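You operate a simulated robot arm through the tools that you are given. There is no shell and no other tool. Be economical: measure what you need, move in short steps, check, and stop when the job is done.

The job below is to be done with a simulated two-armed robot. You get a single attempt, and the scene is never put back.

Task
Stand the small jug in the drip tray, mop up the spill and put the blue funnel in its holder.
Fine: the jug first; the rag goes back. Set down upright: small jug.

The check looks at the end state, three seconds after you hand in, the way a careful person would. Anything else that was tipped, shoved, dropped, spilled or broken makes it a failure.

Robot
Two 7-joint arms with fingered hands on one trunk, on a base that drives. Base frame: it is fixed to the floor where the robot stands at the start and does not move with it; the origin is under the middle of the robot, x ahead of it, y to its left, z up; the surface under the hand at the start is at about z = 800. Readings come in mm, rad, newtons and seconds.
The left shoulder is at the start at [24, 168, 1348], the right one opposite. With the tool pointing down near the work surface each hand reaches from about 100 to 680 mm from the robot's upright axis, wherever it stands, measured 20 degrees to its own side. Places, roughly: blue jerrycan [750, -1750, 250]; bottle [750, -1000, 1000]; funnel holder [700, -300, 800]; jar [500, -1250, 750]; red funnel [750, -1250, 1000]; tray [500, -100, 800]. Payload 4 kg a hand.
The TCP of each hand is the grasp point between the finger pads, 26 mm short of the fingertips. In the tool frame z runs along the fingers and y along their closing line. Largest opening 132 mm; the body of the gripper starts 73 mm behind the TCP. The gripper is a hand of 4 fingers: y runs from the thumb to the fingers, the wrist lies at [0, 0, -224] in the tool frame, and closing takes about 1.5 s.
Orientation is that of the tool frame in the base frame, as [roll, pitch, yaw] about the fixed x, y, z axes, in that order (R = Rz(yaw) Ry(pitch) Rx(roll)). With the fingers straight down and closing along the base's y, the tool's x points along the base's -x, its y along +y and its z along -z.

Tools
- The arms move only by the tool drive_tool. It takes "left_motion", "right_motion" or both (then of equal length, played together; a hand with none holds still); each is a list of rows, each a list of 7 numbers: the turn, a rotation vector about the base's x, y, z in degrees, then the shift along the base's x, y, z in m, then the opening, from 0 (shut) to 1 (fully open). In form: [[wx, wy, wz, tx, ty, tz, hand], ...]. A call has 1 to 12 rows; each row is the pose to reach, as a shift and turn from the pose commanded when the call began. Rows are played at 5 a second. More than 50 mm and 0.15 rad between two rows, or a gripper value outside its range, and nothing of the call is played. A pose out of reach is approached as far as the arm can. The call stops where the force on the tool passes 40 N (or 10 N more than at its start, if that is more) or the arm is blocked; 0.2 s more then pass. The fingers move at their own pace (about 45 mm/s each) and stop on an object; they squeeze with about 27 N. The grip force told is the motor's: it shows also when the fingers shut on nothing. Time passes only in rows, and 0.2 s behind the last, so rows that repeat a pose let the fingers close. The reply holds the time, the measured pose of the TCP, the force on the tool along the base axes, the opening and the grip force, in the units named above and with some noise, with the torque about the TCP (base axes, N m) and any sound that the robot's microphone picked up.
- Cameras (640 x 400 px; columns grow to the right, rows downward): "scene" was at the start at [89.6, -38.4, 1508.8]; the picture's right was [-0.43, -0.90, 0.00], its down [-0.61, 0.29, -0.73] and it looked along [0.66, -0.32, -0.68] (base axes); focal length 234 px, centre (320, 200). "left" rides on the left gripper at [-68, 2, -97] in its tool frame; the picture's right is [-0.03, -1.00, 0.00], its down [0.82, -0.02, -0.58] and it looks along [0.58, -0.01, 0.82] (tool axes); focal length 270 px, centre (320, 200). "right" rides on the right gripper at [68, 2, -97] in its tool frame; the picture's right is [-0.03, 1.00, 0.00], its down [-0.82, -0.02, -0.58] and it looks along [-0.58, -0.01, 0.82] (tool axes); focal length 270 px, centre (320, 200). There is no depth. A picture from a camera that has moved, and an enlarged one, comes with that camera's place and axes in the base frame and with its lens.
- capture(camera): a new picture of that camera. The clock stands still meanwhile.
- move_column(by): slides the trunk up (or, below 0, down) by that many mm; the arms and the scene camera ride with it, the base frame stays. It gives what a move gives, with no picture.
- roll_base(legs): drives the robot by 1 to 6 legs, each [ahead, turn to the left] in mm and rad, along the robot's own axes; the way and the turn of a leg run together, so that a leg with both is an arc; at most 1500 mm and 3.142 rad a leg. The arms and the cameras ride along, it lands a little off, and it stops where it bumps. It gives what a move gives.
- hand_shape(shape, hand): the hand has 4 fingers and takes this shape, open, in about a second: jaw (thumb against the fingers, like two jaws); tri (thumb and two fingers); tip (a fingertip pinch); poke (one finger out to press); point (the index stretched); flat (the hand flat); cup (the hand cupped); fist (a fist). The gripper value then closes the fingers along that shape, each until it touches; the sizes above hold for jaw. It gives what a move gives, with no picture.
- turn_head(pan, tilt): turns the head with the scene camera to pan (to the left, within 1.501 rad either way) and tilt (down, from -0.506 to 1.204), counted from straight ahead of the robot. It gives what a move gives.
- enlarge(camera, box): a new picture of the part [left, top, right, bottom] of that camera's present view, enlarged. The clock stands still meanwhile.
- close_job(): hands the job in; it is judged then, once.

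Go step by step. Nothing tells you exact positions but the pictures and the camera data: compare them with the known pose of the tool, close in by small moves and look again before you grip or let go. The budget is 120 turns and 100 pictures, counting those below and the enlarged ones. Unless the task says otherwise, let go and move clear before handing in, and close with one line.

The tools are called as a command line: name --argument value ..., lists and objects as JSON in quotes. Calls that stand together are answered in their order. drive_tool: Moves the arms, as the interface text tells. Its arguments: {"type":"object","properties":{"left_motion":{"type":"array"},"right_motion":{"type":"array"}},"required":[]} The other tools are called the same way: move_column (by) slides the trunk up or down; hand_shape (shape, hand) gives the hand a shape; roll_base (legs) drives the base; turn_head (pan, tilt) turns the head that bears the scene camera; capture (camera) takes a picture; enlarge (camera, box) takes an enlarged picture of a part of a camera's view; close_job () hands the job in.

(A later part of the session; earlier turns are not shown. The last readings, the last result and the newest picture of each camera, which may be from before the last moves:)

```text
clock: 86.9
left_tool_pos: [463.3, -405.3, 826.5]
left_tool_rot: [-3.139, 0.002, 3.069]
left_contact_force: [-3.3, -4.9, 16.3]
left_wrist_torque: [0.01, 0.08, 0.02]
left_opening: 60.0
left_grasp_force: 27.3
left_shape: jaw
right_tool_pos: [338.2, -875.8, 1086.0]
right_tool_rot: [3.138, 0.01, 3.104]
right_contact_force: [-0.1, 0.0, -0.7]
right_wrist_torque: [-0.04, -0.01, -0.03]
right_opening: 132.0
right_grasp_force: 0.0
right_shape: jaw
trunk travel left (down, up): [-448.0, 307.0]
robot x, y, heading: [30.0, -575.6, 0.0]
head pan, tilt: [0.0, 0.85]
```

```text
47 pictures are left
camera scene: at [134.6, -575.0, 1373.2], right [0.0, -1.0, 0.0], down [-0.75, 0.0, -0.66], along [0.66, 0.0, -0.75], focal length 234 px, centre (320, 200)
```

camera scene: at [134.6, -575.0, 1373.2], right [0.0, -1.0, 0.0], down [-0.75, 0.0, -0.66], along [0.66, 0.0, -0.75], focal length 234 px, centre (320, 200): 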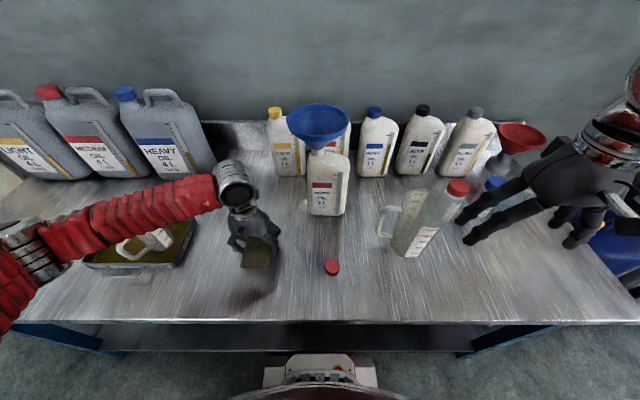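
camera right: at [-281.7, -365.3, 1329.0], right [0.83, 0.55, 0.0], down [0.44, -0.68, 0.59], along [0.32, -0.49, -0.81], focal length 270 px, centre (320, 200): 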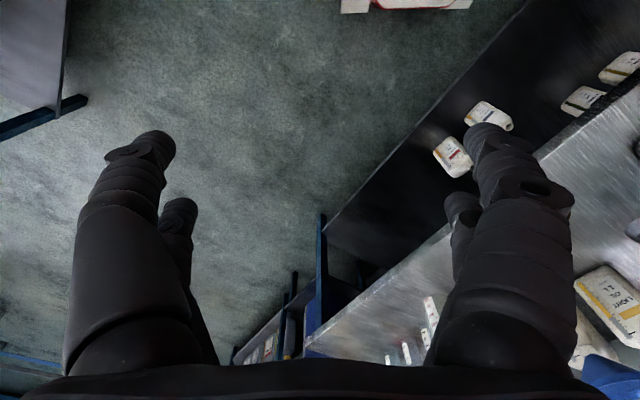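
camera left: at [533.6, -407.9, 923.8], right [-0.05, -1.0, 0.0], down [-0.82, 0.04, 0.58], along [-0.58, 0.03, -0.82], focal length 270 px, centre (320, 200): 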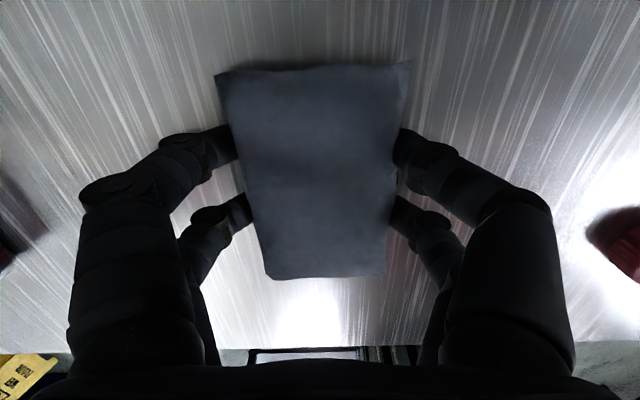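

The rag shows it has soaked up oil. I'll give it another pass and then lift away.

drive_tool --left_motion '[[0, 0, 0, 0, 0.03, 0, 0], [0, 0, 0, 0, 0.05, 0, 0], [0, 0, 0, 0, 0.02, 0, 0], [0, 0, 0, 0, -0.02, 0, 0], [0, 0, 0, 0, -0.05, 0, 0], [0, 0, 0, 0, -0.015, 0, 0], [0, 0, 0, 0, 0.02, 0, 0], [0, 0, 0, 0, 0.02, 0.04, 0], [0, 0, 0, 0, 0.02, 0.08, 0], [0, 0, 0, -0.03, 0.04, 0.11, 0], [0, 0, 0, -0.06, 0.06, 0.14, 0], [0, 0, 0, -0.09, 0.08, 0.17, 0]]'

capture --camera "scene"

capture --camera "left"

```text
clock: 89.5
left_tool_pos: [372.1, -324.9, 996.9]
left_tool_rot: [3.139, 0.001, 3.071]
left_contact_force: [-0.5, 0.8, -1.0]
left_wrist_torque: [-0.01, -0.02, 0.0]
left_opening: 59.7
left_grasp_force: 26.5
left_shape: jaw
right_tool_pos: [338.5, -876.4, 1083.9]
right_tool_rot: [3.137, 0.01, 3.103]
right_contact_force: [-0.4, -0.3, 0.3]
right_wrist_torque: [0.02, -0.04, 0.0]
right_opening: 132.1
right_grasp_force: 0.0
right_shape: jaw
trunk travel left (down, up): [-448.0, 307.0]
robot x, y, heading: [32.0, -575.3, 0.001]
head pan, tilt: [0.0, 0.85]
```

```text
46 pictures are left
camera scene: at [134.7, -574.9, 1373.1], right [0.0, -1.0, 0.0], down [-0.75, 0.0, -0.66], along [0.66, 0.0, -0.75], focal length 234 px, centre (320, 200)
```

scene: 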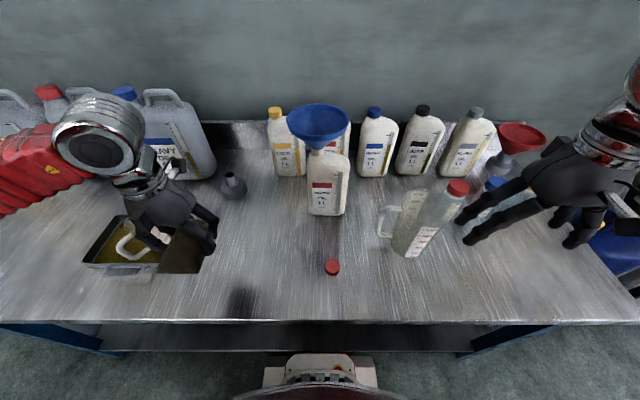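

```text
45 pictures are left
camera left: at [442.6, -326.4, 1093.4], right [-0.05, -1.0, 0.0], down [-0.82, 0.04, 0.58], along [-0.58, 0.03, -0.82], focal length 270 px, centre (320, 200)
```

left: 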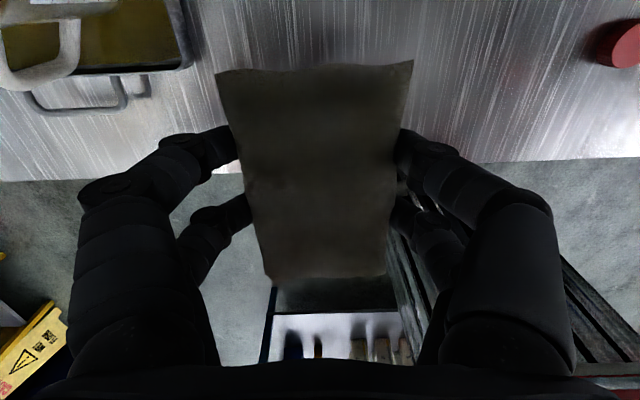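

The spill is gone (the dark patch looks like the rag's shadow; I'll verify it later). Next is the funnel, so I'll look closely at it and at the holder.

enlarge --camera "scene" --box '[200, 90, 400, 230]'

enlarge --camera "scene" --box '[450, 100, 580, 190]'

```text
2.86 times, centred on (300, 160) of scene
camera zoom: at [134.7, -574.9, 1373.1], right [0.0, -1.0, 0.0], down [-0.75, 0.0, -0.66], along [0.66, 0.0, -0.75], focal length 668 px, centre (377, 314)
```

zoom: 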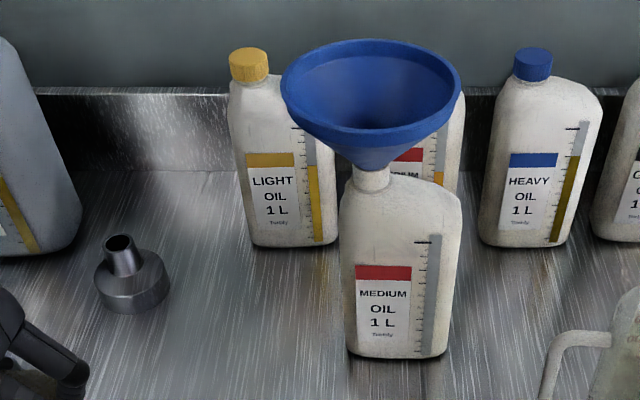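

```text
4.44 times, centred on (515, 145) of scene
camera zoom: at [134.7, -574.9, 1373.1], right [0.0, -1.0, 0.0], down [-0.75, 0.0, -0.66], along [0.66, 0.0, -0.75], focal length 1039 px, centre (-547, 444)
```

zoom: 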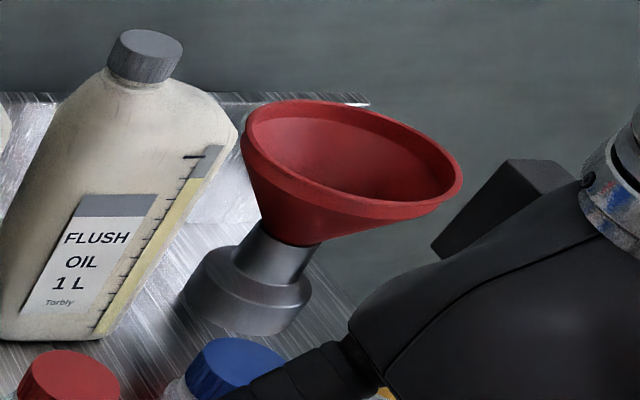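

The funnel's rim centre is at about (605,-570,1101), ~139 mm wide, sitting in the bottle neck at z≈1018. I'll pinch its cone wall at the near-right side with the right hand tilted 35° along the wall, going first to a pre-grasp point short of the rim.

drive_tool --right_motion '[[3.64, -1.59, -4.62, 0, 0, 0.045, 0.6], [7.29, -3.18, -9.24, 0, 0, 0.08, 0.6], [10.9, -4.77, -13.9, 0.028, 0.034, 0.08, 0.6], [14.6, -6.36, -18.5, 0.056, 0.067, 0.078, 0.6], [18.2, -7.94, -23.1, 0.084, 0.1, 0.075, 0.6], [21.9, -9.53, -27.7, 0.112, 0.134, 0.072, 0.6], [25.5, -11.1, -32.4, 0.14, 0.168, 0.07, 0.6], [29.2, -12.7, -37, 0.168, 0.201, 0.068, 0.6], [32.8, -14.3, -41.6, 0.196, 0.235, 0.066, 0.6], [32.8, -14.3, -41.6, 0.196, 0.235, 0.066, 0.6]]'

capture --camera "right"

enlarge --camera "scene" --box '[220, 60, 460, 240]'

```text
clock: 91.7
left_tool_pos: [373.7, -323.5, 997.1]
left_tool_rot: [-3.141, 0.0, 3.071]
left_contact_force: [-0.5, -0.2, -0.7]
left_wrist_torque: [-0.02, -0.05, 0.0]
left_opening: 59.6
left_grasp_force: 27.1
left_shape: jaw
right_tool_pos: [545.1, -728.3, 1169.5]
right_tool_rot: [2.524, 0.0, 2.355]
right_contact_force: [-0.2, -0.2, 1.1]
right_wrist_torque: [0.02, -0.03, 0.01]
right_opening: 79.3
right_grasp_force: 0.2
right_shape: jaw
right hand out of reach, approached as far as the arm can: row 7, 8, 9, 10
trunk travel left (down, up): [-448.0, 307.0]
robot x, y, heading: [27.5, -575.6, 0.002]
head pan, tilt: [0.0, 0.85]
```

```text
42 pictures are left
camera right: at [459.1, -718.5, 1250.8], right [0.6, 0.56, 0.58], down [0.33, -0.83, 0.46], along [0.73, -0.08, -0.67], focal length 270 px, centre (320, 200)
```

right: 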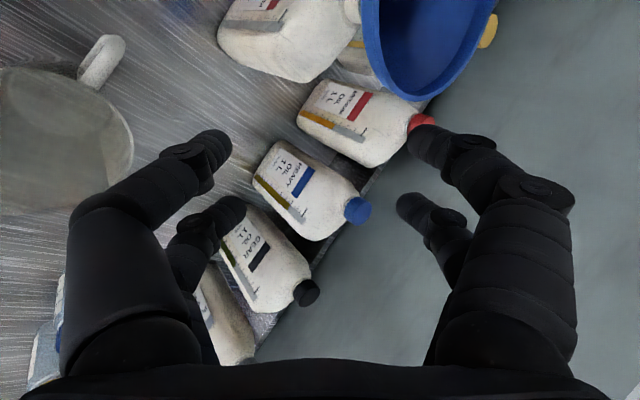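

```text
2.22 times, centred on (340, 150) of scene
camera zoom: at [135.3, -575.2, 1373.1], right [0.0, -1.0, 0.0], down [-0.75, 0.0, -0.66], along [0.66, 0.0, -0.75], focal length 520 px, centre (276, 311)
```

zoom: 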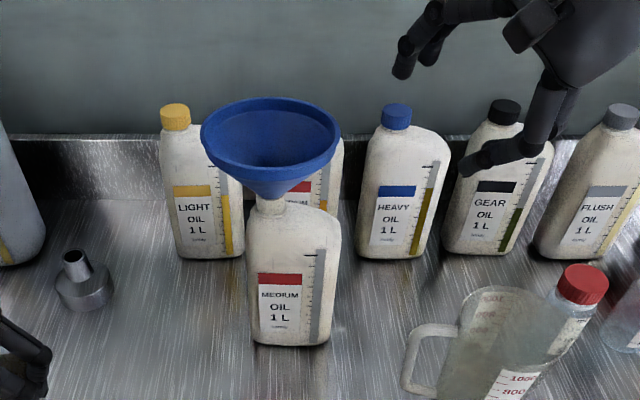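

The arm can't come further inward at this twist. A slight left turn of the base helps, so I'll retreat the hand up and back, back off 50 mm, and turn left 0.3 rad.

drive_tool --right_motion '[[0, 0, 0, -0.03, -0.015, 0.02, 0.6], [0, 0, 0, -0.06, -0.03, 0.04, 0.6], [0, 0, 0, -0.09, -0.045, 0.06, 0.6], [0, 0, 0, -0.12, -0.06, 0.07, 0.6], [0, 0, 0, -0.12, -0.06, 0.07, 0.6]]'

roll_base --legs '[[-50, 0], [0, 0.3]]'

```text
clock: 92.9
left_tool_pos: [374.6, -323.9, 994.7]
left_tool_rot: [3.141, 0.0, 3.071]
left_contact_force: [0.1, 0.8, -0.8]
left_wrist_torque: [0.0, -0.02, 0.04]
left_opening: 60.1
left_grasp_force: 27.2
left_shape: jaw
right_tool_pos: [426.6, -787.4, 1240.3]
right_tool_rot: [2.53, 0.006, 2.35]
right_contact_force: [0.3, -1.1, 0.0]
right_wrist_torque: [-0.01, 0.01, -0.01]
right_opening: 79.3
right_grasp_force: 0.0
right_shape: jaw
trunk travel left (down, up): [-448.0, 307.0]
robot x, y, heading: [29.8, -575.7, -0.005]
head pan, tilt: [0.0, 0.85]
```

```text
clock: 94.9
left_tool_pos: [224.6, -236.3, 996.5]
left_tool_rot: [-3.141, 0.002, -2.912]
left_contact_force: [-1.5, -0.2, 0.3]
left_wrist_torque: [-0.02, -0.05, 0.02]
left_opening: 59.9
left_grasp_force: 26.8
left_shape: jaw
right_tool_pos: [410.0, -663.0, 1239.3]
right_tool_rot: [2.527, 0.006, 2.648]
right_contact_force: [0.2, 0.8, 0.1]
right_wrist_torque: [-0.06, -0.02, 0.01]
right_opening: 79.4
right_grasp_force: 0.1
right_shape: jaw
trunk travel left (down, up): [-448.0, 307.0]
robot x, y, heading: [-26.7, -584.7, 0.305]
head pan, tilt: [0.0, 0.85]
```

The hand orientation after the turn already suits the pinch, with the fingers pointing along (.27,.51,-.82). I'll move to the pre-grasp point near (558,-657,1146).

drive_tool --right_motion '[[0, 0, 0, 0.035, 0, -0.02, 0.5], [0, 0, 0, 0.07, 0.002, -0.04, 0.5], [0, 0, 0, 0.105, 0.004, -0.06, 0.5], [0, 0, 0, 0.13, 0.006, -0.078, 0.5], [0, 0, 0, 0.148, 0.006, -0.093, 0.5], [0, 0, 0, 0.148, 0.006, -0.093, 0.5]]'

capture --camera "right"

turn_head --pan -0.3 --tilt 0.7

capture --camera "scene"

```text
clock: 96.3
left_tool_pos: [224.5, -236.1, 997.8]
left_tool_rot: [3.14, 0.0, -2.914]
left_contact_force: [-0.9, 0.3, -0.6]
left_wrist_torque: [0.01, -0.01, 0.03]
left_opening: 59.7
left_grasp_force: 26.8
left_shape: jaw
right_tool_pos: [559.4, -656.0, 1147.2]
right_tool_rot: [2.529, 0.006, 2.648]
right_contact_force: [-0.9, 0.8, -0.4]
right_wrist_torque: [-0.01, -0.02, 0.03]
right_opening: 66.7
right_grasp_force: 0.1
right_shape: jaw
trunk travel left (down, up): [-448.0, 307.0]
robot x, y, heading: [-28.7, -588.3, 0.311]
head pan, tilt: [0.0, 0.85]
```

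```text
40 pictures are left
camera right: at [472.7, -672.0, 1227.7], right [0.41, 0.71, 0.58], down [0.55, -0.69, 0.47], along [0.73, 0.13, -0.67], focal length 270 px, centre (320, 200)
```

right: 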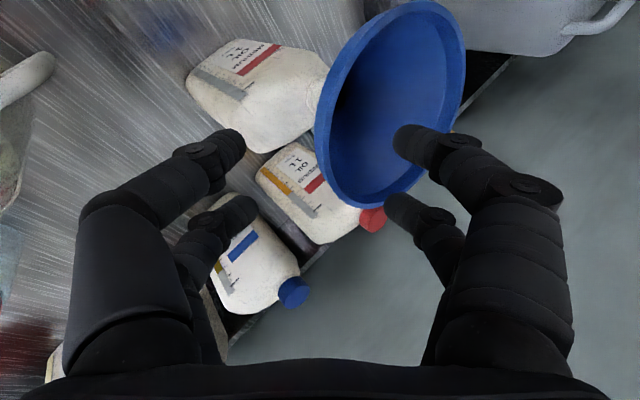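

```text
clock: 97.1
left_tool_pos: [225.9, -236.6, 998.0]
left_tool_rot: [3.14, 0.001, -2.912]
left_contact_force: [-0.3, -0.8, -0.6]
left_wrist_torque: [-0.02, 0.0, 0.01]
left_opening: 59.7
left_grasp_force: 27.4
left_shape: jaw
right_tool_pos: [559.3, -655.2, 1146.3]
right_tool_rot: [2.527, 0.005, 2.648]
right_contact_force: [-0.3, 0.5, 0.2]
right_wrist_torque: [0.02, 0.03, -0.01]
right_opening: 66.4
right_grasp_force: 0.1
right_shape: jaw
trunk travel left (down, up): [-448.0, 307.0]
robot x, y, heading: [-26.5, -588.9, 0.303]
head pan, tilt: [-0.3, 0.7]
```

```text
39 pictures are left
camera scene: at [84.1, -577.2, 1385.3], right [0.01, -1.0, 0.0], down [-0.64, -0.01, -0.76], along [0.76, 0.01, -0.64], focal length 234 px, centre (320, 200)
```

scene: 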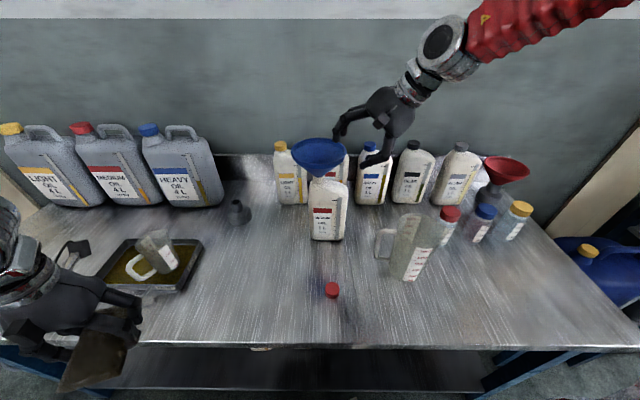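

The spill area is clean. From both views the rim is at about (591,-570,1106), so the hand's line matches within a few mm. I'll advance along the wall direction with the fingers half closed around the rim.

drive_tool --right_motion '[[0, 0, 0, -0.01, 0, 0.003, 0.42], [0, 0, 0, -0.007, 0.01, -0.012, 0.42], [0, 0, 0, -0.003, 0.02, -0.028, 0.42], [0, 0, 0, 0.002, 0.03, -0.045, 0.42], [0, 0, 0, 0.002, 0.03, -0.045, 0.42]]'

capture --camera "right"

enlarge --camera "scene" --box '[240, 60, 440, 260]'

```text
clock: 98.3
left_tool_pos: [224.9, -236.4, 995.7]
left_tool_rot: [3.14, 0.0, -2.914]
left_contact_force: [-0.2, -0.2, -0.2]
left_wrist_torque: [-0.01, -0.01, -0.01]
left_opening: 59.6
left_grasp_force: 26.9
left_shape: jaw
right_tool_pos: [559.4, -626.4, 1101.4]
right_tool_rot: [2.529, 0.007, 2.647]
right_contact_force: [0.5, 0.3, -1.2]
right_wrist_torque: [0.01, -0.01, 0.01]
right_opening: 56.1
right_grasp_force: 0.1
right_shape: jaw
trunk travel left (down, up): [-448.0, 307.0]
robot x, y, heading: [-25.2, -585.8, 0.307]
head pan, tilt: [-0.3, 0.7]
```

```text
38 pictures are left
camera right: at [474.6, -642.0, 1182.1], right [0.41, 0.71, 0.58], down [0.55, -0.69, 0.47], along [0.73, 0.13, -0.67], focal length 270 px, centre (320, 200)
```

right: 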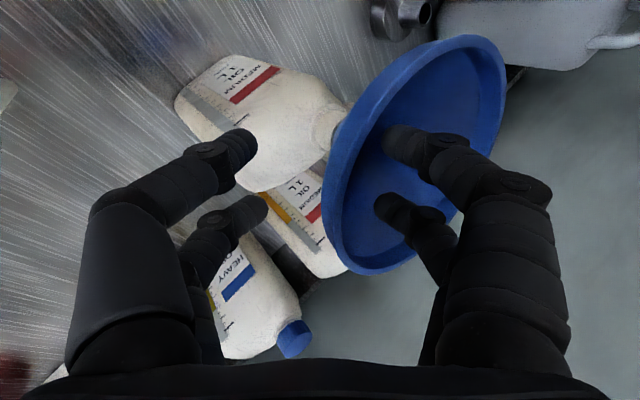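

```text
2.00 times, centred on (340, 160) of scene
camera zoom: at [83.6, -577.4, 1385.4], right [0.01, -1.0, 0.0], down [-0.64, 0.0, -0.77], along [0.76, 0.01, -0.64], focal length 468 px, centre (280, 280)
```

zoom: 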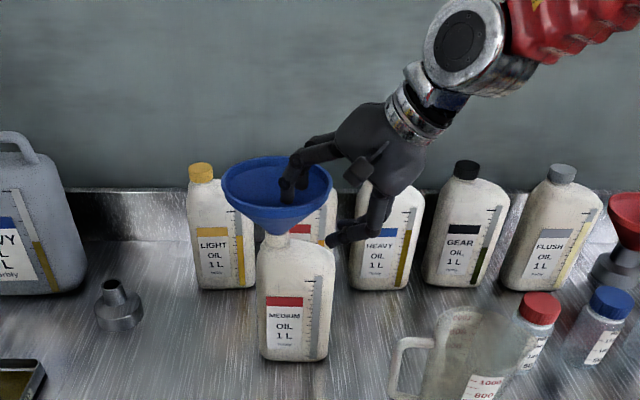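

The fingers straddle the rim nicely. I'll go 22 mm deeper along the wall, then close.

drive_tool --right_motion '[[0, 0, 0, 0.003, 0.006, -0.009, 0.42], [0, 0, 0, 0.006, 0.011, -0.018, 0.42], [0, 0, 0, 0.006, 0.011, -0.018, 0.42], [0, 0, 0, 0.006, 0.011, -0.018, 0.3], [0, 0, 0, 0.006, 0.011, -0.018, 0.2], [0, 0, 0, 0.006, 0.011, -0.018, 0.1], [0, 0, 0, 0.006, 0.011, -0.018, 0], [0, 0, 0, 0.006, 0.011, -0.018, 0], [0, 0, 0, 0.006, 0.011, -0.018, 0], [0, 0, 0, 0.006, 0.011, -0.018, 0]]'

capture --camera "right"

enlarge --camera "scene" --box '[240, 60, 440, 260]'

```text
clock: 100.5
left_tool_pos: [224.9, -236.6, 996.5]
left_tool_rot: [3.142, 0.0, -2.913]
left_contact_force: [0.9, 0.1, -0.6]
left_wrist_torque: [-0.01, -0.01, 0.0]
left_opening: 59.8
left_grasp_force: 27.7
left_shape: jaw
right_tool_pos: [566.8, -614.8, 1084.1]
right_tool_rot: [2.525, 0.007, 2.648]
right_contact_force: [-0.1, 1.0, 4.9]
right_wrist_torque: [0.28, -0.14, 0.03]
right_opening: 0.0
right_grasp_force: 27.3
right_shape: jaw
trunk travel left (down, up): [-448.0, 307.0]
robot x, y, heading: [-30.7, -583.8, 0.307]
head pan, tilt: [-0.3, 0.7]
```

```text
36 pictures are left
camera right: at [480.5, -630.8, 1165.1], right [0.41, 0.71, 0.58], down [0.55, -0.69, 0.47], along [0.73, 0.13, -0.67], focal length 270 px, centre (320, 200)
```

right: 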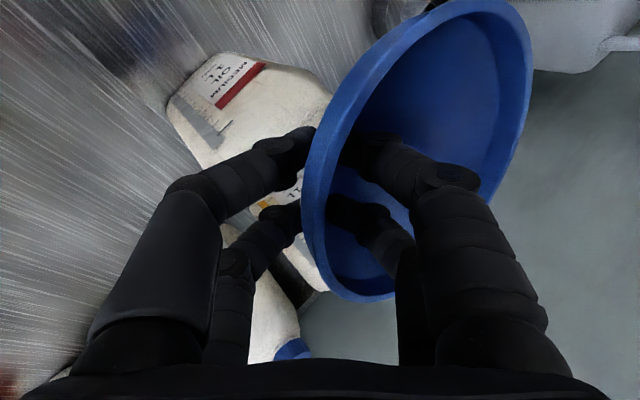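

```text
2.00 times, centred on (340, 160) of scene
camera zoom: at [83.5, -577.1, 1385.4], right [0.01, -1.0, 0.0], down [-0.64, 0.0, -0.77], along [0.77, 0.01, -0.64], focal length 468 px, centre (280, 280)
```

zoom: 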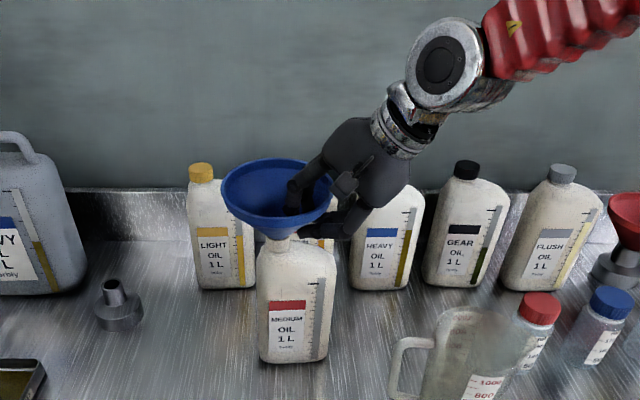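

The wall is pinched between the fingers. I'll lift slowly and look.

drive_tool --right_motion '[[0, 0, 0, 0, 0, 0.01, 0], [0, 0, 0, 0, 0, 0.02, 0], [0, 0, 0, 0, 0, 0.03, 0], [0, 0, 0, 0, 0, 0.04, 0], [0, 0, 0, 0, 0, 0.04, 0]]'

enlarge --camera "scene" --box '[240, 60, 440, 260]'

```text
clock: 101.7
left_tool_pos: [225.6, -234.8, 996.2]
left_tool_rot: [3.14, -0.001, -2.912]
left_contact_force: [0.2, 0.3, -0.6]
left_wrist_torque: [0.03, 0.02, 0.01]
left_opening: 59.9
left_grasp_force: 27.0
left_shape: jaw
right_tool_pos: [567.7, -616.1, 1125.5]
right_tool_rot: [2.527, 0.006, 2.647]
right_contact_force: [-1.0, -0.3, -0.6]
right_wrist_torque: [-0.01, 0.02, -0.03]
right_opening: 0.1
right_grasp_force: 26.8
right_shape: jaw
trunk travel left (down, up): [-448.0, 307.0]
robot x, y, heading: [-28.3, -590.8, 0.305]
head pan, tilt: [-0.3, 0.7]
```

```text
2.00 times, centred on (340, 160) of scene
camera zoom: at [84.1, -577.2, 1385.3], right [0.01, -1.0, 0.0], down [-0.64, 0.0, -0.76], along [0.76, 0.01, -0.64], focal length 468 px, centre (280, 280)
```

zoom: 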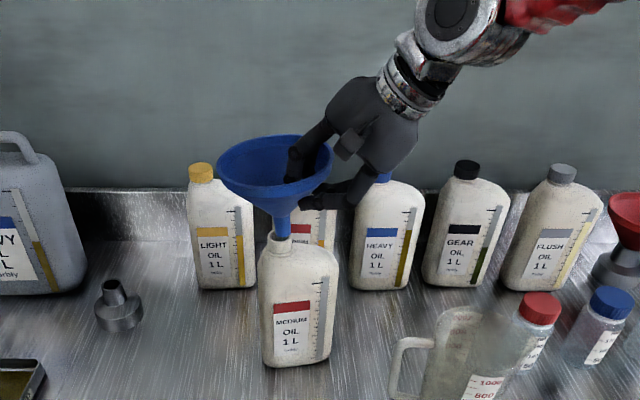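

The funnel is lifting cleanly and upright. I'll raise the trunk to pull the stem fully out.

move_column --by 90

enlarge --camera "scene" --box '[220, 60, 440, 280]'

```text
clock: 103.0
left_tool_pos: [225.2, -234.7, 1087.1]
left_tool_rot: [3.139, 0.001, -2.914]
left_contact_force: [1.2, -0.1, -0.7]
left_wrist_torque: [-0.01, -0.01, -0.06]
left_opening: 59.9
left_grasp_force: 26.7
left_shape: jaw
right_tool_pos: [567.0, -616.2, 1212.9]
right_tool_rot: [2.528, 0.005, 2.647]
right_contact_force: [-0.3, -0.6, -0.2]
right_wrist_torque: [-0.05, 0.01, -0.02]
right_opening: 0.0
right_grasp_force: 27.0
right_shape: jaw
trunk travel left (down, up): [-538.0, 217.0]
robot x, y, heading: [-27.9, -584.3, 0.309]
head pan, tilt: [-0.3, 0.7]
```

```text
1.82 times, centred on (330, 170) of scene
camera zoom: at [73.4, -580.6, 1475.7], right [0.01, -1.0, 0.0], down [-0.64, 0.0, -0.76], along [0.76, 0.01, -0.64], focal length 425 px, centre (302, 254)
```

zoom: 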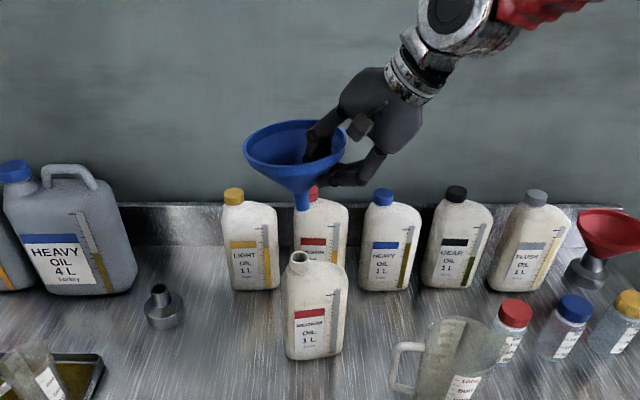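

The funnel is free and its stem tip is about 108 mm below the rim. The holder is near (677,-288). I'll pull the arm in, raise the trunk, and then drive over to y≈-130.

drive_tool --right_motion '[[0, 0, 0, -0.03, -0.005, 0.0, 0], [0, 0, 0, -0.06, -0.01, 0.0, 0], [0, 0, 0, -0.09, -0.015, 0.0, 0], [0, 0, 0, -0.12, -0.02, 0.0, 0], [0, 0, 0, -0.12, -0.02, 0.0, 0]]'

move_column --by 90

roll_base --legs '[[-45, 0], [0, 1.266]]'

```text
clock: 104.2
left_tool_pos: [226.1, -235.1, 1086.3]
left_tool_rot: [3.141, 0.0, -2.913]
left_contact_force: [0.2, -0.4, -0.8]
left_wrist_torque: [-0.03, 0.04, -0.02]
left_opening: 59.7
left_grasp_force: 27.0
left_shape: jaw
right_tool_pos: [448.0, -636.2, 1215.0]
right_tool_rot: [2.529, 0.005, 2.648]
right_contact_force: [0.4, 0.0, -0.1]
right_wrist_torque: [-0.01, 0.03, 0.0]
right_opening: 0.0
right_grasp_force: 27.3
right_shape: jaw
trunk travel left (down, up): [-538.0, 217.0]
robot x, y, heading: [-24.3, -584.8, 0.31]
head pan, tilt: [-0.3, 0.7]
```

```text
clock: 105.4
left_tool_pos: [225.5, -236.2, 1176.5]
left_tool_rot: [3.139, 0.002, -2.914]
left_contact_force: [-0.3, 0.2, 0.1]
left_wrist_torque: [0.02, 0.01, 0.0]
left_opening: 59.9
left_grasp_force: 26.5
left_shape: jaw
right_tool_pos: [447.0, -637.5, 1304.2]
right_tool_rot: [2.527, 0.005, 2.645]
right_contact_force: [-0.3, -0.2, -1.1]
right_wrist_torque: [-0.04, 0.01, 0.02]
right_opening: 0.0
right_grasp_force: 26.8
right_shape: jaw
trunk travel left (down, up): [-628.0, 127.0]
robot x, y, heading: [-27.4, -586.4, 0.306]
head pan, tilt: [-0.3, 0.7]
```

```text
clock: 109.0
left_tool_pos: [-225.4, -191.8, 1177.3]
left_tool_rot: [-3.141, 0.001, -1.916]
left_contact_force: [-0.4, 0.9, 0.2]
left_wrist_torque: [-0.03, -0.03, 0.03]
left_opening: 59.9
left_grasp_force: 26.8
left_shape: jaw
right_tool_pos: [239.2, -223.5, 1307.3]
right_tool_rot: [2.521, -0.026, -2.605]
right_contact_force: [-0.4, 0.5, -0.4]
right_wrist_torque: [-0.04, -0.03, 0.0]
right_opening: 0.0
right_grasp_force: 27.3
right_shape: jaw
trunk travel left (down, up): [-628.0, 127.0]
robot x, y, heading: [-27.3, -609.5, 1.335]
head pan, tilt: [-0.3, 0.7]
stopped in leg 2: the robot was blocked; the commanded pose is now the measured one
```

It was blocked near the end of the turn, likely with the rear at the bench to the right. Driving ahead should free it, so I'll go ahead 120 and complete the turn.

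roll_base --legs '[[120, 0], [0, 0.3]]'

capture --camera "right"

```text
clock: 111.3
left_tool_pos: [-310.3, -154.1, 1176.6]
left_tool_rot: [-3.142, 0.0, -1.619]
left_contact_force: [-0.3, 0.1, -0.6]
left_wrist_torque: [0.03, -0.03, -0.01]
left_opening: 59.8
left_grasp_force: 26.9
left_shape: jaw
right_tool_pos: [146.0, -46.5, 1309.6]
right_tool_rot: [2.516, -0.039, -2.295]
right_contact_force: [0.7, -0.2, -0.7]
right_wrist_torque: [-0.03, -0.03, 0.01]
right_opening: 0.0
right_grasp_force: 27.0
right_shape: jaw
trunk travel left (down, up): [-628.0, 127.0]
robot x, y, heading: [16.7, -493.2, 1.636]
head pan, tilt: [-0.3, 0.7]
```

```text
32 pictures are left
camera right: at [145.2, -131.6, 1391.9], right [-0.58, 0.57, 0.58], down [0.82, 0.39, 0.42], along [0.01, 0.72, -0.69], focal length 270 px, centre (320, 200)
```

right: 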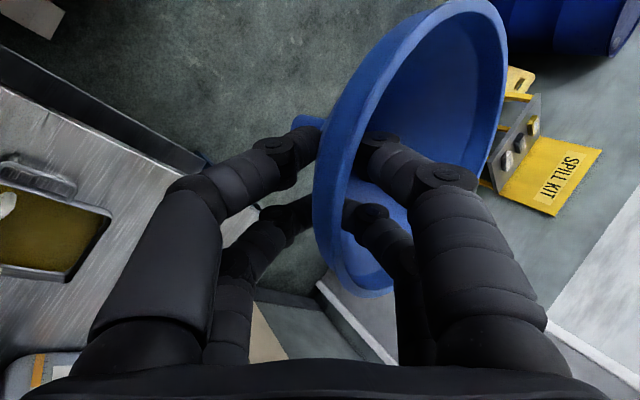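

The funnel is still firmly held. I'll continue along the table to y≈-135 with a slight outward correction, then turn to face the table.

roll_base --legs '[[0, 0.12], [365, 0], [0, -1.756]]'

```text
clock: 117.0
left_tool_pos: [-25.2, 337.1, 1178.7]
left_tool_rot: [3.135, 0.001, -2.44]
left_contact_force: [0.4, -1.0, 0.0]
left_wrist_torque: [0.03, 0.04, 0.01]
left_opening: 59.9
left_grasp_force: 26.9
left_shape: jaw
right_tool_pos: [366.5, 74.9, 1310.2]
right_tool_rot: [2.512, -0.041, -3.114]
right_contact_force: [0.6, -0.6, -2.1]
right_wrist_torque: [0.02, 0.02, 0.0]
right_opening: 0.0
right_grasp_force: 26.5
right_shape: jaw
trunk travel left (down, up): [-628.0, 127.0]
robot x, y, heading: [-83.3, -100.5, 0.774]
head pan, tilt: [-0.3, 0.7]
stopped in leg 3: the robot was blocked; the commanded pose is now the measured one
```

The rear corner met the trolley again. I'll nudge ahead 40 mm and keep turning.

roll_base --legs '[[40, 0], [0, -0.774]]'

```text
clock: 120.2
left_tool_pos: [295.8, 195.1, 1179.1]
left_tool_rot: [3.138, 0.0, 3.055]
left_contact_force: [0.0, -0.7, 0.4]
left_wrist_torque: [0.01, -0.02, 0.01]
left_opening: 59.6
left_grasp_force: 27.0
left_shape: jaw
right_tool_pos: [386.1, -266.8, 1311.3]
right_tool_rot: [2.517, -0.036, 2.38]
right_contact_force: [0.3, 0.5, -0.8]
right_wrist_torque: [-0.01, 0.0, -0.04]
right_opening: 0.0
right_grasp_force: 26.6
right_shape: jaw
trunk travel left (down, up): [-628.0, 127.0]
robot x, y, heading: [-60.5, -36.0, -0.008]
head pan, tilt: [-0.3, 0.7]
```

I'm at y≈-36 rather than -130, but with the hand turned about 14° more the holder should be reachable from here. I'll go forward until snug and get a good look at the holder.

roll_base --legs '[[95, 0]]'

drive_tool --right_motion '[[-0.5, -0.3, -3.5, 0.02, -0.01, 0, 0], [-1.0, -0.7, -7, 0.04, -0.02, 0, 0], [-1.6, -1.0, -10.5, 0.06, -0.03, 0, 0], [-2.1, -1.35, -14, 0.08, -0.04, 0, 0], [-2.1, -1.35, -14, 0.08, -0.04, 0, 0]]'

turn_head --pan -0.35 --tilt 0.8

capture --camera "scene"

capture --camera "right"

```text
clock: 121.3
left_tool_pos: [387.7, 192.8, 1179.4]
left_tool_rot: [3.139, 0.001, 3.057]
left_contact_force: [-0.7, 0.4, -0.1]
left_wrist_torque: [0.0, 0.03, 0.0]
left_opening: 59.6
left_grasp_force: 26.3
left_shape: jaw
right_tool_pos: [476.8, -269.2, 1310.3]
right_tool_rot: [2.513, -0.04, 2.38]
right_contact_force: [0.1, 0.3, 0.0]
right_wrist_torque: [0.03, 0.07, 0.03]
right_opening: 0.3
right_grasp_force: 27.1
right_shape: jaw
trunk travel left (down, up): [-628.0, 127.0]
robot x, y, heading: [34.3, -35.4, -0.003]
head pan, tilt: [-0.3, 0.7]
```

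```text
clock: 122.5
left_tool_pos: [386.9, 195.0, 1180.0]
left_tool_rot: [3.139, 0.0, 3.054]
left_contact_force: [0.0, 0.7, 0.5]
left_wrist_torque: [-0.03, 0.0, -0.01]
left_opening: 59.7
left_grasp_force: 26.8
left_shape: jaw
right_tool_pos: [556.5, -305.8, 1312.0]
right_tool_rot: [2.52, 0.005, 2.135]
right_contact_force: [-0.1, 0.5, -0.5]
right_wrist_torque: [-0.02, 0.03, 0.0]
right_opening: 0.0
right_grasp_force: 26.8
right_shape: jaw
trunk travel left (down, up): [-628.0, 127.0]
robot x, y, heading: [32.3, -37.3, -0.001]
head pan, tilt: [-0.3, 0.7]
```

```text
clock: 123.2
left_tool_pos: [386.4, 194.1, 1181.0]
left_tool_rot: [3.139, 0.0, 3.055]
left_contact_force: [0.6, -0.3, -0.3]
left_wrist_torque: [0.0, -0.02, 0.0]
left_opening: 59.5
left_grasp_force: 27.0
left_shape: jaw
right_tool_pos: [556.8, -307.9, 1311.7]
right_tool_rot: [2.518, 0.006, 2.134]
right_contact_force: [-0.5, -0.3, -0.2]
right_wrist_torque: [0.01, 0.0, -0.01]
right_opening: 0.0
right_grasp_force: 27.0
right_shape: jaw
trunk travel left (down, up): [-628.0, 127.0]
robot x, y, heading: [32.8, -37.6, -0.003]
head pan, tilt: [-0.351, 0.799]
```

```text
31 pictures are left
camera scene: at [120.2, -65.4, 1557.8], right [-0.34, -0.94, 0.0], down [-0.67, 0.25, -0.7], along [0.65, -0.24, -0.72], focal length 234 px, centre (320, 200)
```

scene: 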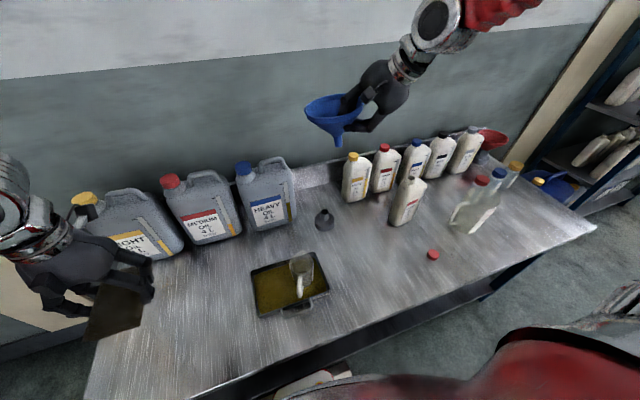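

```text
30 pictures are left
camera right: at [473.2, -279.2, 1391.9], right [0.7, 0.42, 0.58], down [0.14, -0.88, 0.46], along [0.7, -0.24, -0.67], focal length 270 px, centre (320, 200)
```

right: 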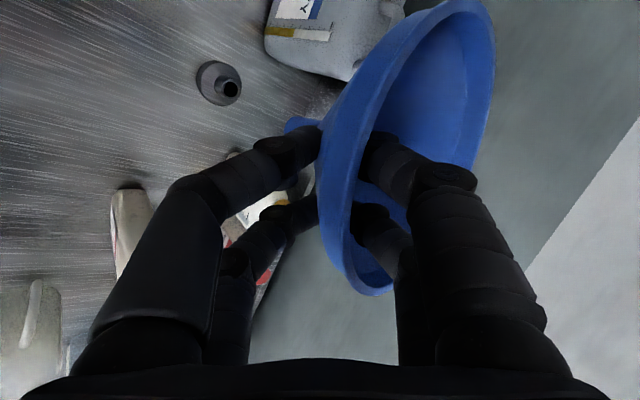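

The holder hole computes to about (675,-288) with its top near z 870. I'll zoom in to check the holder and the funnel's tilt.

enlarge --camera "scene" --box '[260, 80, 420, 240]'

enlarge --camera "right" --box '[180, 40, 340, 140]'

```text
2.50 times, centred on (340, 160) of scene
camera zoom: at [120.2, -65.4, 1557.8], right [-0.34, -0.94, 0.0], down [-0.67, 0.25, -0.7], along [0.65, -0.24, -0.72], focal length 584 px, centre (270, 300)
```

zoom: 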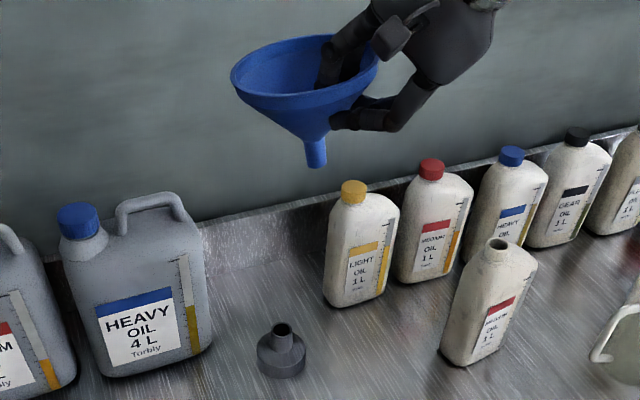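

```text
4.00 times, centred on (260, 90) of right
camera zoom: at [473.2, -279.2, 1391.9], right [0.7, 0.42, 0.58], down [0.14, -0.88, 0.46], along [0.7, -0.24, -0.67], focal length 1081 px, centre (560, 640)
```

zoom: 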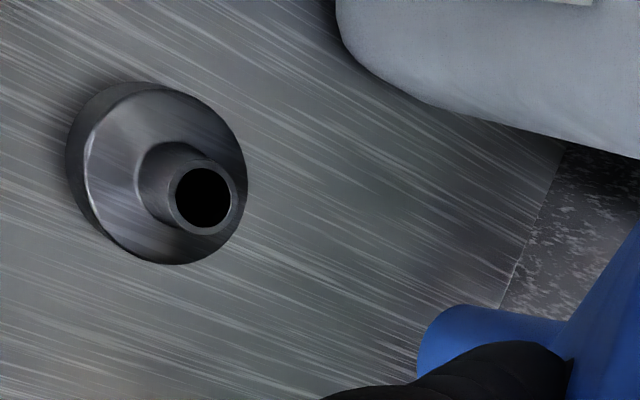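

The funnel is tilted by roughly 10° in the hand, with its stem swung toward the hand. I'll rotate the wrist 10° about the pinch axis to bring it upright and re-check.

drive_tool --right_motion '[[2.67, -4.23, 0, 0, 0, 0, 0], [5.34, -8.46, 0, 0, 0, 0, 0], [5.34, -8.46, 0, 0, 0, 0, 0]]'

enlarge --camera "scene" --box '[260, 80, 420, 240]'

```text
clock: 124.0
left_tool_pos: [386.3, 194.9, 1178.8]
left_tool_rot: [3.14, 0.001, 3.056]
left_contact_force: [-0.6, 0.5, -0.8]
left_wrist_torque: [0.04, 0.04, -0.02]
left_opening: 59.7
left_grasp_force: 26.6
left_shape: jaw
right_tool_pos: [557.2, -307.0, 1311.9]
right_tool_rot: [2.345, 0.005, 2.135]
right_contact_force: [0.3, 0.0, 0.3]
right_wrist_torque: [0.0, 0.03, 0.01]
right_opening: 0.0
right_grasp_force: 26.8
right_shape: jaw
trunk travel left (down, up): [-628.0, 127.0]
robot x, y, heading: [33.2, -33.0, 0.003]
head pan, tilt: [-0.351, 0.799]
```

```text
2.50 times, centred on (340, 160) of scene
camera zoom: at [120.0, -64.6, 1557.8], right [-0.34, -0.94, 0.0], down [-0.67, 0.25, -0.7], along [0.65, -0.24, -0.72], focal length 584 px, centre (270, 300)
```

zoom: 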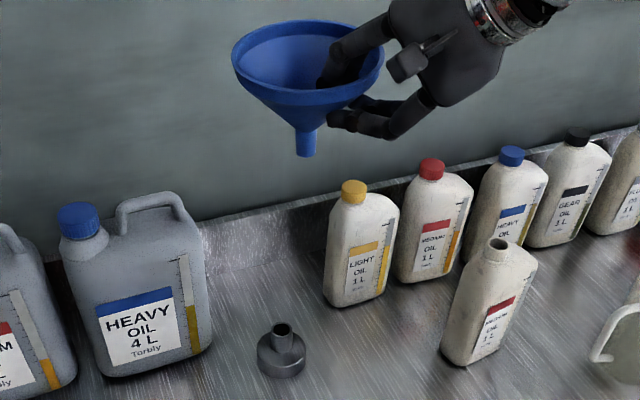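

The funnel is now upright. The stem tip is at about TCP+(43,26,-82). I'll lower the trunk 220 mm and move the tip above the holder at (678,-289).

move_column --by -220

drive_tool --right_motion '[[0, 0, 0, 0.02, -0.002, -0.02, 0], [0, 0, 0, 0.04, -0.004, -0.04, 0], [0, 0, 0, 0.06, -0.006, -0.06, 0], [0, 0, 0, 0.078, -0.008, -0.08, 0], [0, 0, 0, 0.078, -0.008, -0.09, 0], [0, 0, 0, 0.078, -0.008, -0.09, 0]]'

capture --camera "right"

enlarge --camera "scene" --box '[230, 80, 410, 260]'

```text
clock: 126.3
left_tool_pos: [387.0, 194.1, 960.5]
left_tool_rot: [3.137, 0.002, 3.055]
left_contact_force: [0.5, -0.1, -0.1]
left_wrist_torque: [0.04, -0.02, 0.02]
left_opening: 59.6
left_grasp_force: 27.1
left_shape: jaw
right_tool_pos: [555.9, -307.4, 1093.4]
right_tool_rot: [2.345, 0.007, 2.135]
right_contact_force: [-0.4, -0.1, -0.7]
right_wrist_torque: [-0.02, 0.04, 0.0]
right_opening: 0.0
right_grasp_force: 26.6
right_shape: jaw
trunk travel left (down, up): [-408.0, 347.0]
robot x, y, heading: [29.4, -34.4, -0.002]
head pan, tilt: [-0.351, 0.799]
```

```text
clock: 127.7
left_tool_pos: [385.6, 194.3, 961.1]
left_tool_rot: [3.137, 0.001, 3.056]
left_contact_force: [0.1, 0.7, -1.1]
left_wrist_torque: [0.01, -0.03, 0.04]
left_opening: 59.8
left_grasp_force: 26.6
left_shape: jaw
right_tool_pos: [634.0, -315.9, 1001.3]
right_tool_rot: [2.344, 0.005, 2.135]
right_contact_force: [0.6, -0.6, 0.6]
right_wrist_torque: [0.0, 0.05, -0.02]
right_opening: 0.1
right_grasp_force: 27.0
right_shape: jaw
trunk travel left (down, up): [-408.0, 347.0]
robot x, y, heading: [34.1, -37.0, -0.005]
head pan, tilt: [-0.351, 0.799]
```

```text
26 pictures are left
camera right: at [539.0, -294.0, 1070.5], right [0.6, 0.35, 0.72], down [0.07, -0.92, 0.39], along [0.8, -0.18, -0.58], focal length 270 px, centre (320, 200)
```

right: 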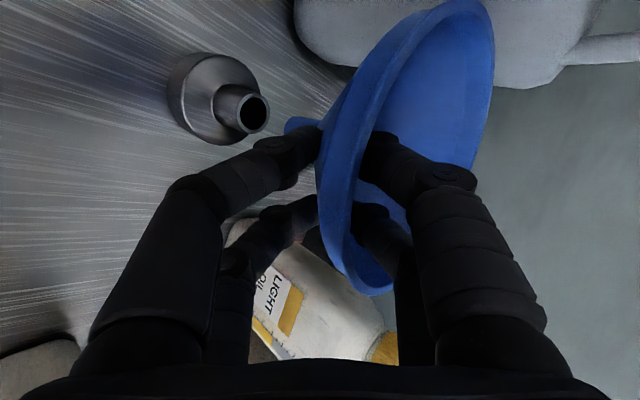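

```text
2.22 times, centred on (320, 170) of scene
camera zoom: at [143.6, -65.2, 1336.8], right [-0.34, -0.94, 0.0], down [-0.67, 0.25, -0.7], along [0.65, -0.24, -0.72], focal length 520 px, centre (320, 267)
```

zoom: 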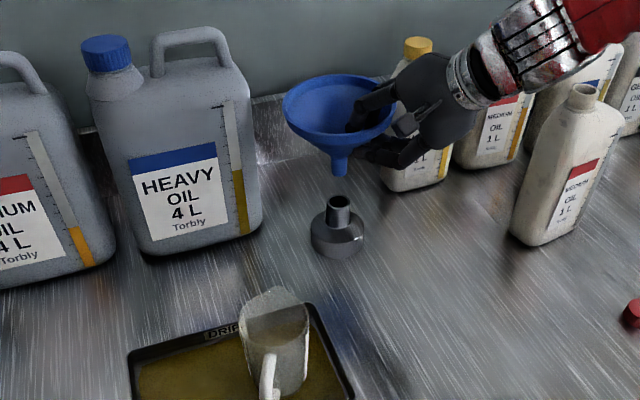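

The tip prediction matches the pictures, and the hole appears to be about 6 mm further ahead. I'll lower to just above the tube with a small shift and compare directly.

drive_tool --right_motion '[[0, 0, 0, 0.003, 0.001, -0.012, 0], [0, 0, 0, 0.006, 0.002, -0.024, 0], [0, 0, 0, 0.006, 0.002, -0.034, 0], [0, 0, 0, 0.006, 0.002, -0.034, 0]]'

enlarge --camera "right" --box '[200, 60, 340, 160]'

enlarge --camera "scene" --box '[275, 100, 375, 200]'

```text
clock: 128.7
left_tool_pos: [385.8, 195.3, 960.6]
left_tool_rot: [3.138, 0.0, 3.055]
left_contact_force: [-0.5, -0.1, -0.8]
left_wrist_torque: [-0.01, 0.02, 0.01]
left_opening: 59.5
left_grasp_force: 27.0
left_shape: jaw
right_tool_pos: [639.7, -313.4, 967.0]
right_tool_rot: [2.344, 0.005, 2.136]
right_contact_force: [0.2, 0.9, -0.8]
right_wrist_torque: [-0.04, -0.01, 0.0]
right_opening: 0.1
right_grasp_force: 27.5
right_shape: jaw
trunk travel left (down, up): [-408.0, 347.0]
robot x, y, heading: [34.8, -36.6, -0.005]
head pan, tilt: [-0.351, 0.799]
```

```text
4.00 times, centred on (270, 110) of right
camera zoom: at [545.0, -291.7, 1036.6], right [0.6, 0.35, 0.72], down [0.07, -0.92, 0.39], along [0.8, -0.18, -0.58], focal length 1081 px, centre (520, 560)
```

zoom: 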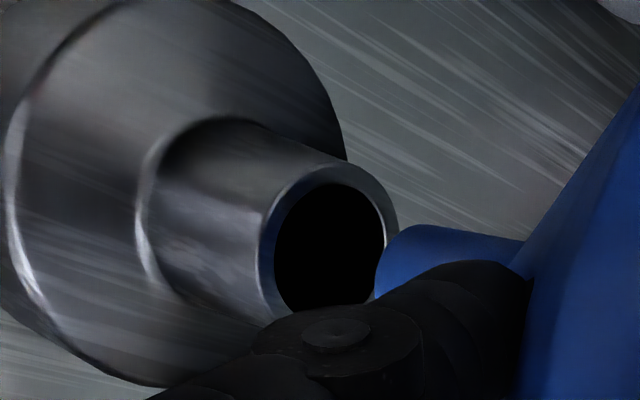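

```text
4.00 times, centred on (325, 150) of scene
camera zoom: at [143.4, -65.2, 1336.8], right [-0.34, -0.94, 0.0], down [-0.67, 0.25, -0.7], along [0.65, -0.24, -0.72], focal length 935 px, centre (300, 400)
```

zoom: 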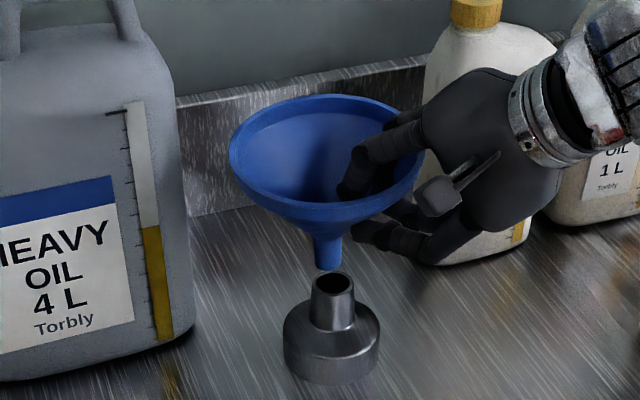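

The alignment is close: the hole computes to (683,-288,871), and the tip is maybe 3–4 mm too far toward +y. I'll correct 3 mm, lower 7 mm, and zoom in tighter.

drive_tool --right_motion '[[0, 0, 0, 0, -0.003, -0.003, 0], [0, 0, 0, 0, -0.003, -0.007, 0], [0, 0, 0, 0, -0.003, -0.007, 0]]'

enlarge --camera "scene" --box '[310, 145, 350, 185]'

enlarge --camera "right" --box '[240, 80, 320, 140]'

```text
clock: 129.5
left_tool_pos: [386.2, 194.5, 959.4]
left_tool_rot: [3.139, 0.0, 3.057]
left_contact_force: [0.9, 0.4, -0.2]
left_wrist_torque: [-0.01, 0.0, 0.01]
left_opening: 59.6
left_grasp_force: 26.8
left_shape: jaw
right_tool_pos: [639.1, -315.8, 959.2]
right_tool_rot: [2.344, 0.006, 2.135]
right_contact_force: [-0.7, -0.2, 0.4]
right_wrist_torque: [-0.01, 0.03, 0.01]
right_opening: 0.0
right_grasp_force: 27.2
right_shape: jaw
trunk travel left (down, up): [-408.0, 347.0]
robot x, y, heading: [29.8, -35.7, -0.001]
head pan, tilt: [-0.351, 0.799]
```

```text
10.00 times, centred on (330, 165) of scene
camera zoom: at [143.4, -65.3, 1336.8], right [-0.34, -0.94, 0.0], down [-0.67, 0.25, -0.7], along [0.65, -0.24, -0.72], focal length 2338 px, centre (220, 550)
```

zoom: 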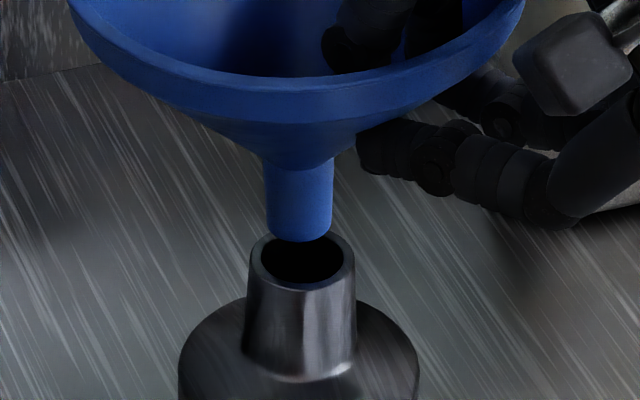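

```text
6.67 times, centred on (280, 110) of right
camera zoom: at [545.0, -295.0, 1029.5], right [0.6, 0.35, 0.72], down [0.07, -0.92, 0.39], along [0.8, -0.18, -0.58], focal length 1802 px, centre (587, 800)
```

zoom: 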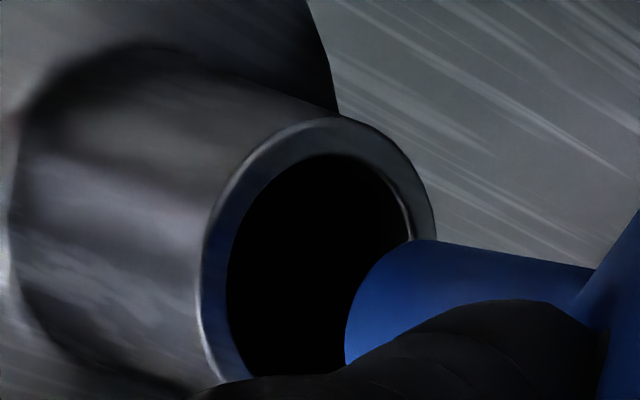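

Solving both views together, the hole is about 10 mm nearer in x and 2.4 mm in +y from the tip, with the tip about 7 mm above the tube. I'll make that correction and re-check.

drive_tool --right_motion '[[0, 0, 0, -0.005, 0.001, 0, 0], [0, 0, 0, -0.009, 0.002, 0, 0], [0, 0, 0, -0.009, 0.002, 0, 0]]'

enlarge --camera "scene" --box '[310, 145, 350, 185]'

enlarge --camera "right" --box '[240, 80, 320, 140]'

```text
clock: 130.3
left_tool_pos: [385.3, 194.2, 959.7]
left_tool_rot: [3.137, 0.001, 3.055]
left_contact_force: [0.0, 0.2, -1.4]
left_wrist_torque: [-0.01, 0.0, 0.0]
left_opening: 59.5
left_grasp_force: 26.9
left_shape: jaw
right_tool_pos: [629.8, -314.3, 962.2]
right_tool_rot: [2.345, 0.006, 2.136]
right_contact_force: [-0.6, -1.1, -0.3]
right_wrist_torque: [-0.03, 0.03, -0.02]
right_opening: 0.1
right_grasp_force: 27.1
right_shape: jaw
trunk travel left (down, up): [-408.0, 347.0]
robot x, y, heading: [31.1, -38.5, -0.003]
head pan, tilt: [-0.351, 0.799]
```

```text
10.00 times, centred on (330, 165) of scene
camera zoom: at [143.4, -65.3, 1336.8], right [-0.34, -0.94, 0.0], down [-0.67, 0.25, -0.7], along [0.65, -0.24, -0.72], focal length 2338 px, centre (220, 550)
```

zoom: 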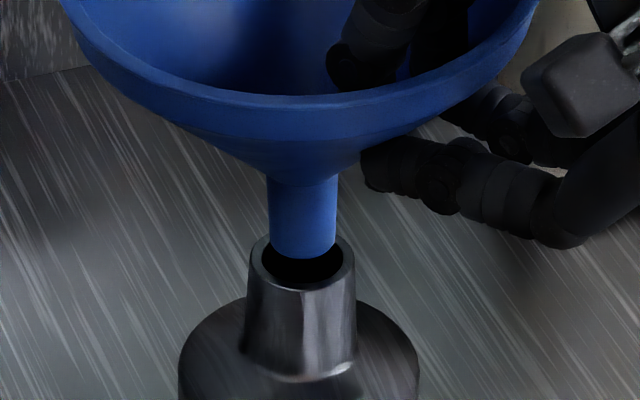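

```text
6.67 times, centred on (280, 110) of right
camera zoom: at [536.1, -292.7, 1030.2], right [0.6, 0.35, 0.72], down [0.07, -0.92, 0.39], along [0.8, -0.18, -0.58], focal length 1802 px, centre (587, 800)
```

zoom: 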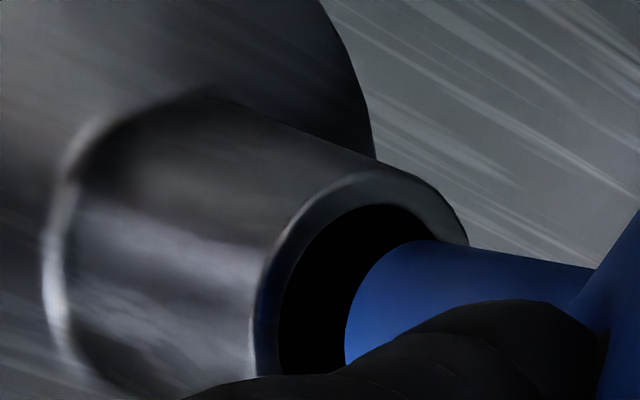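

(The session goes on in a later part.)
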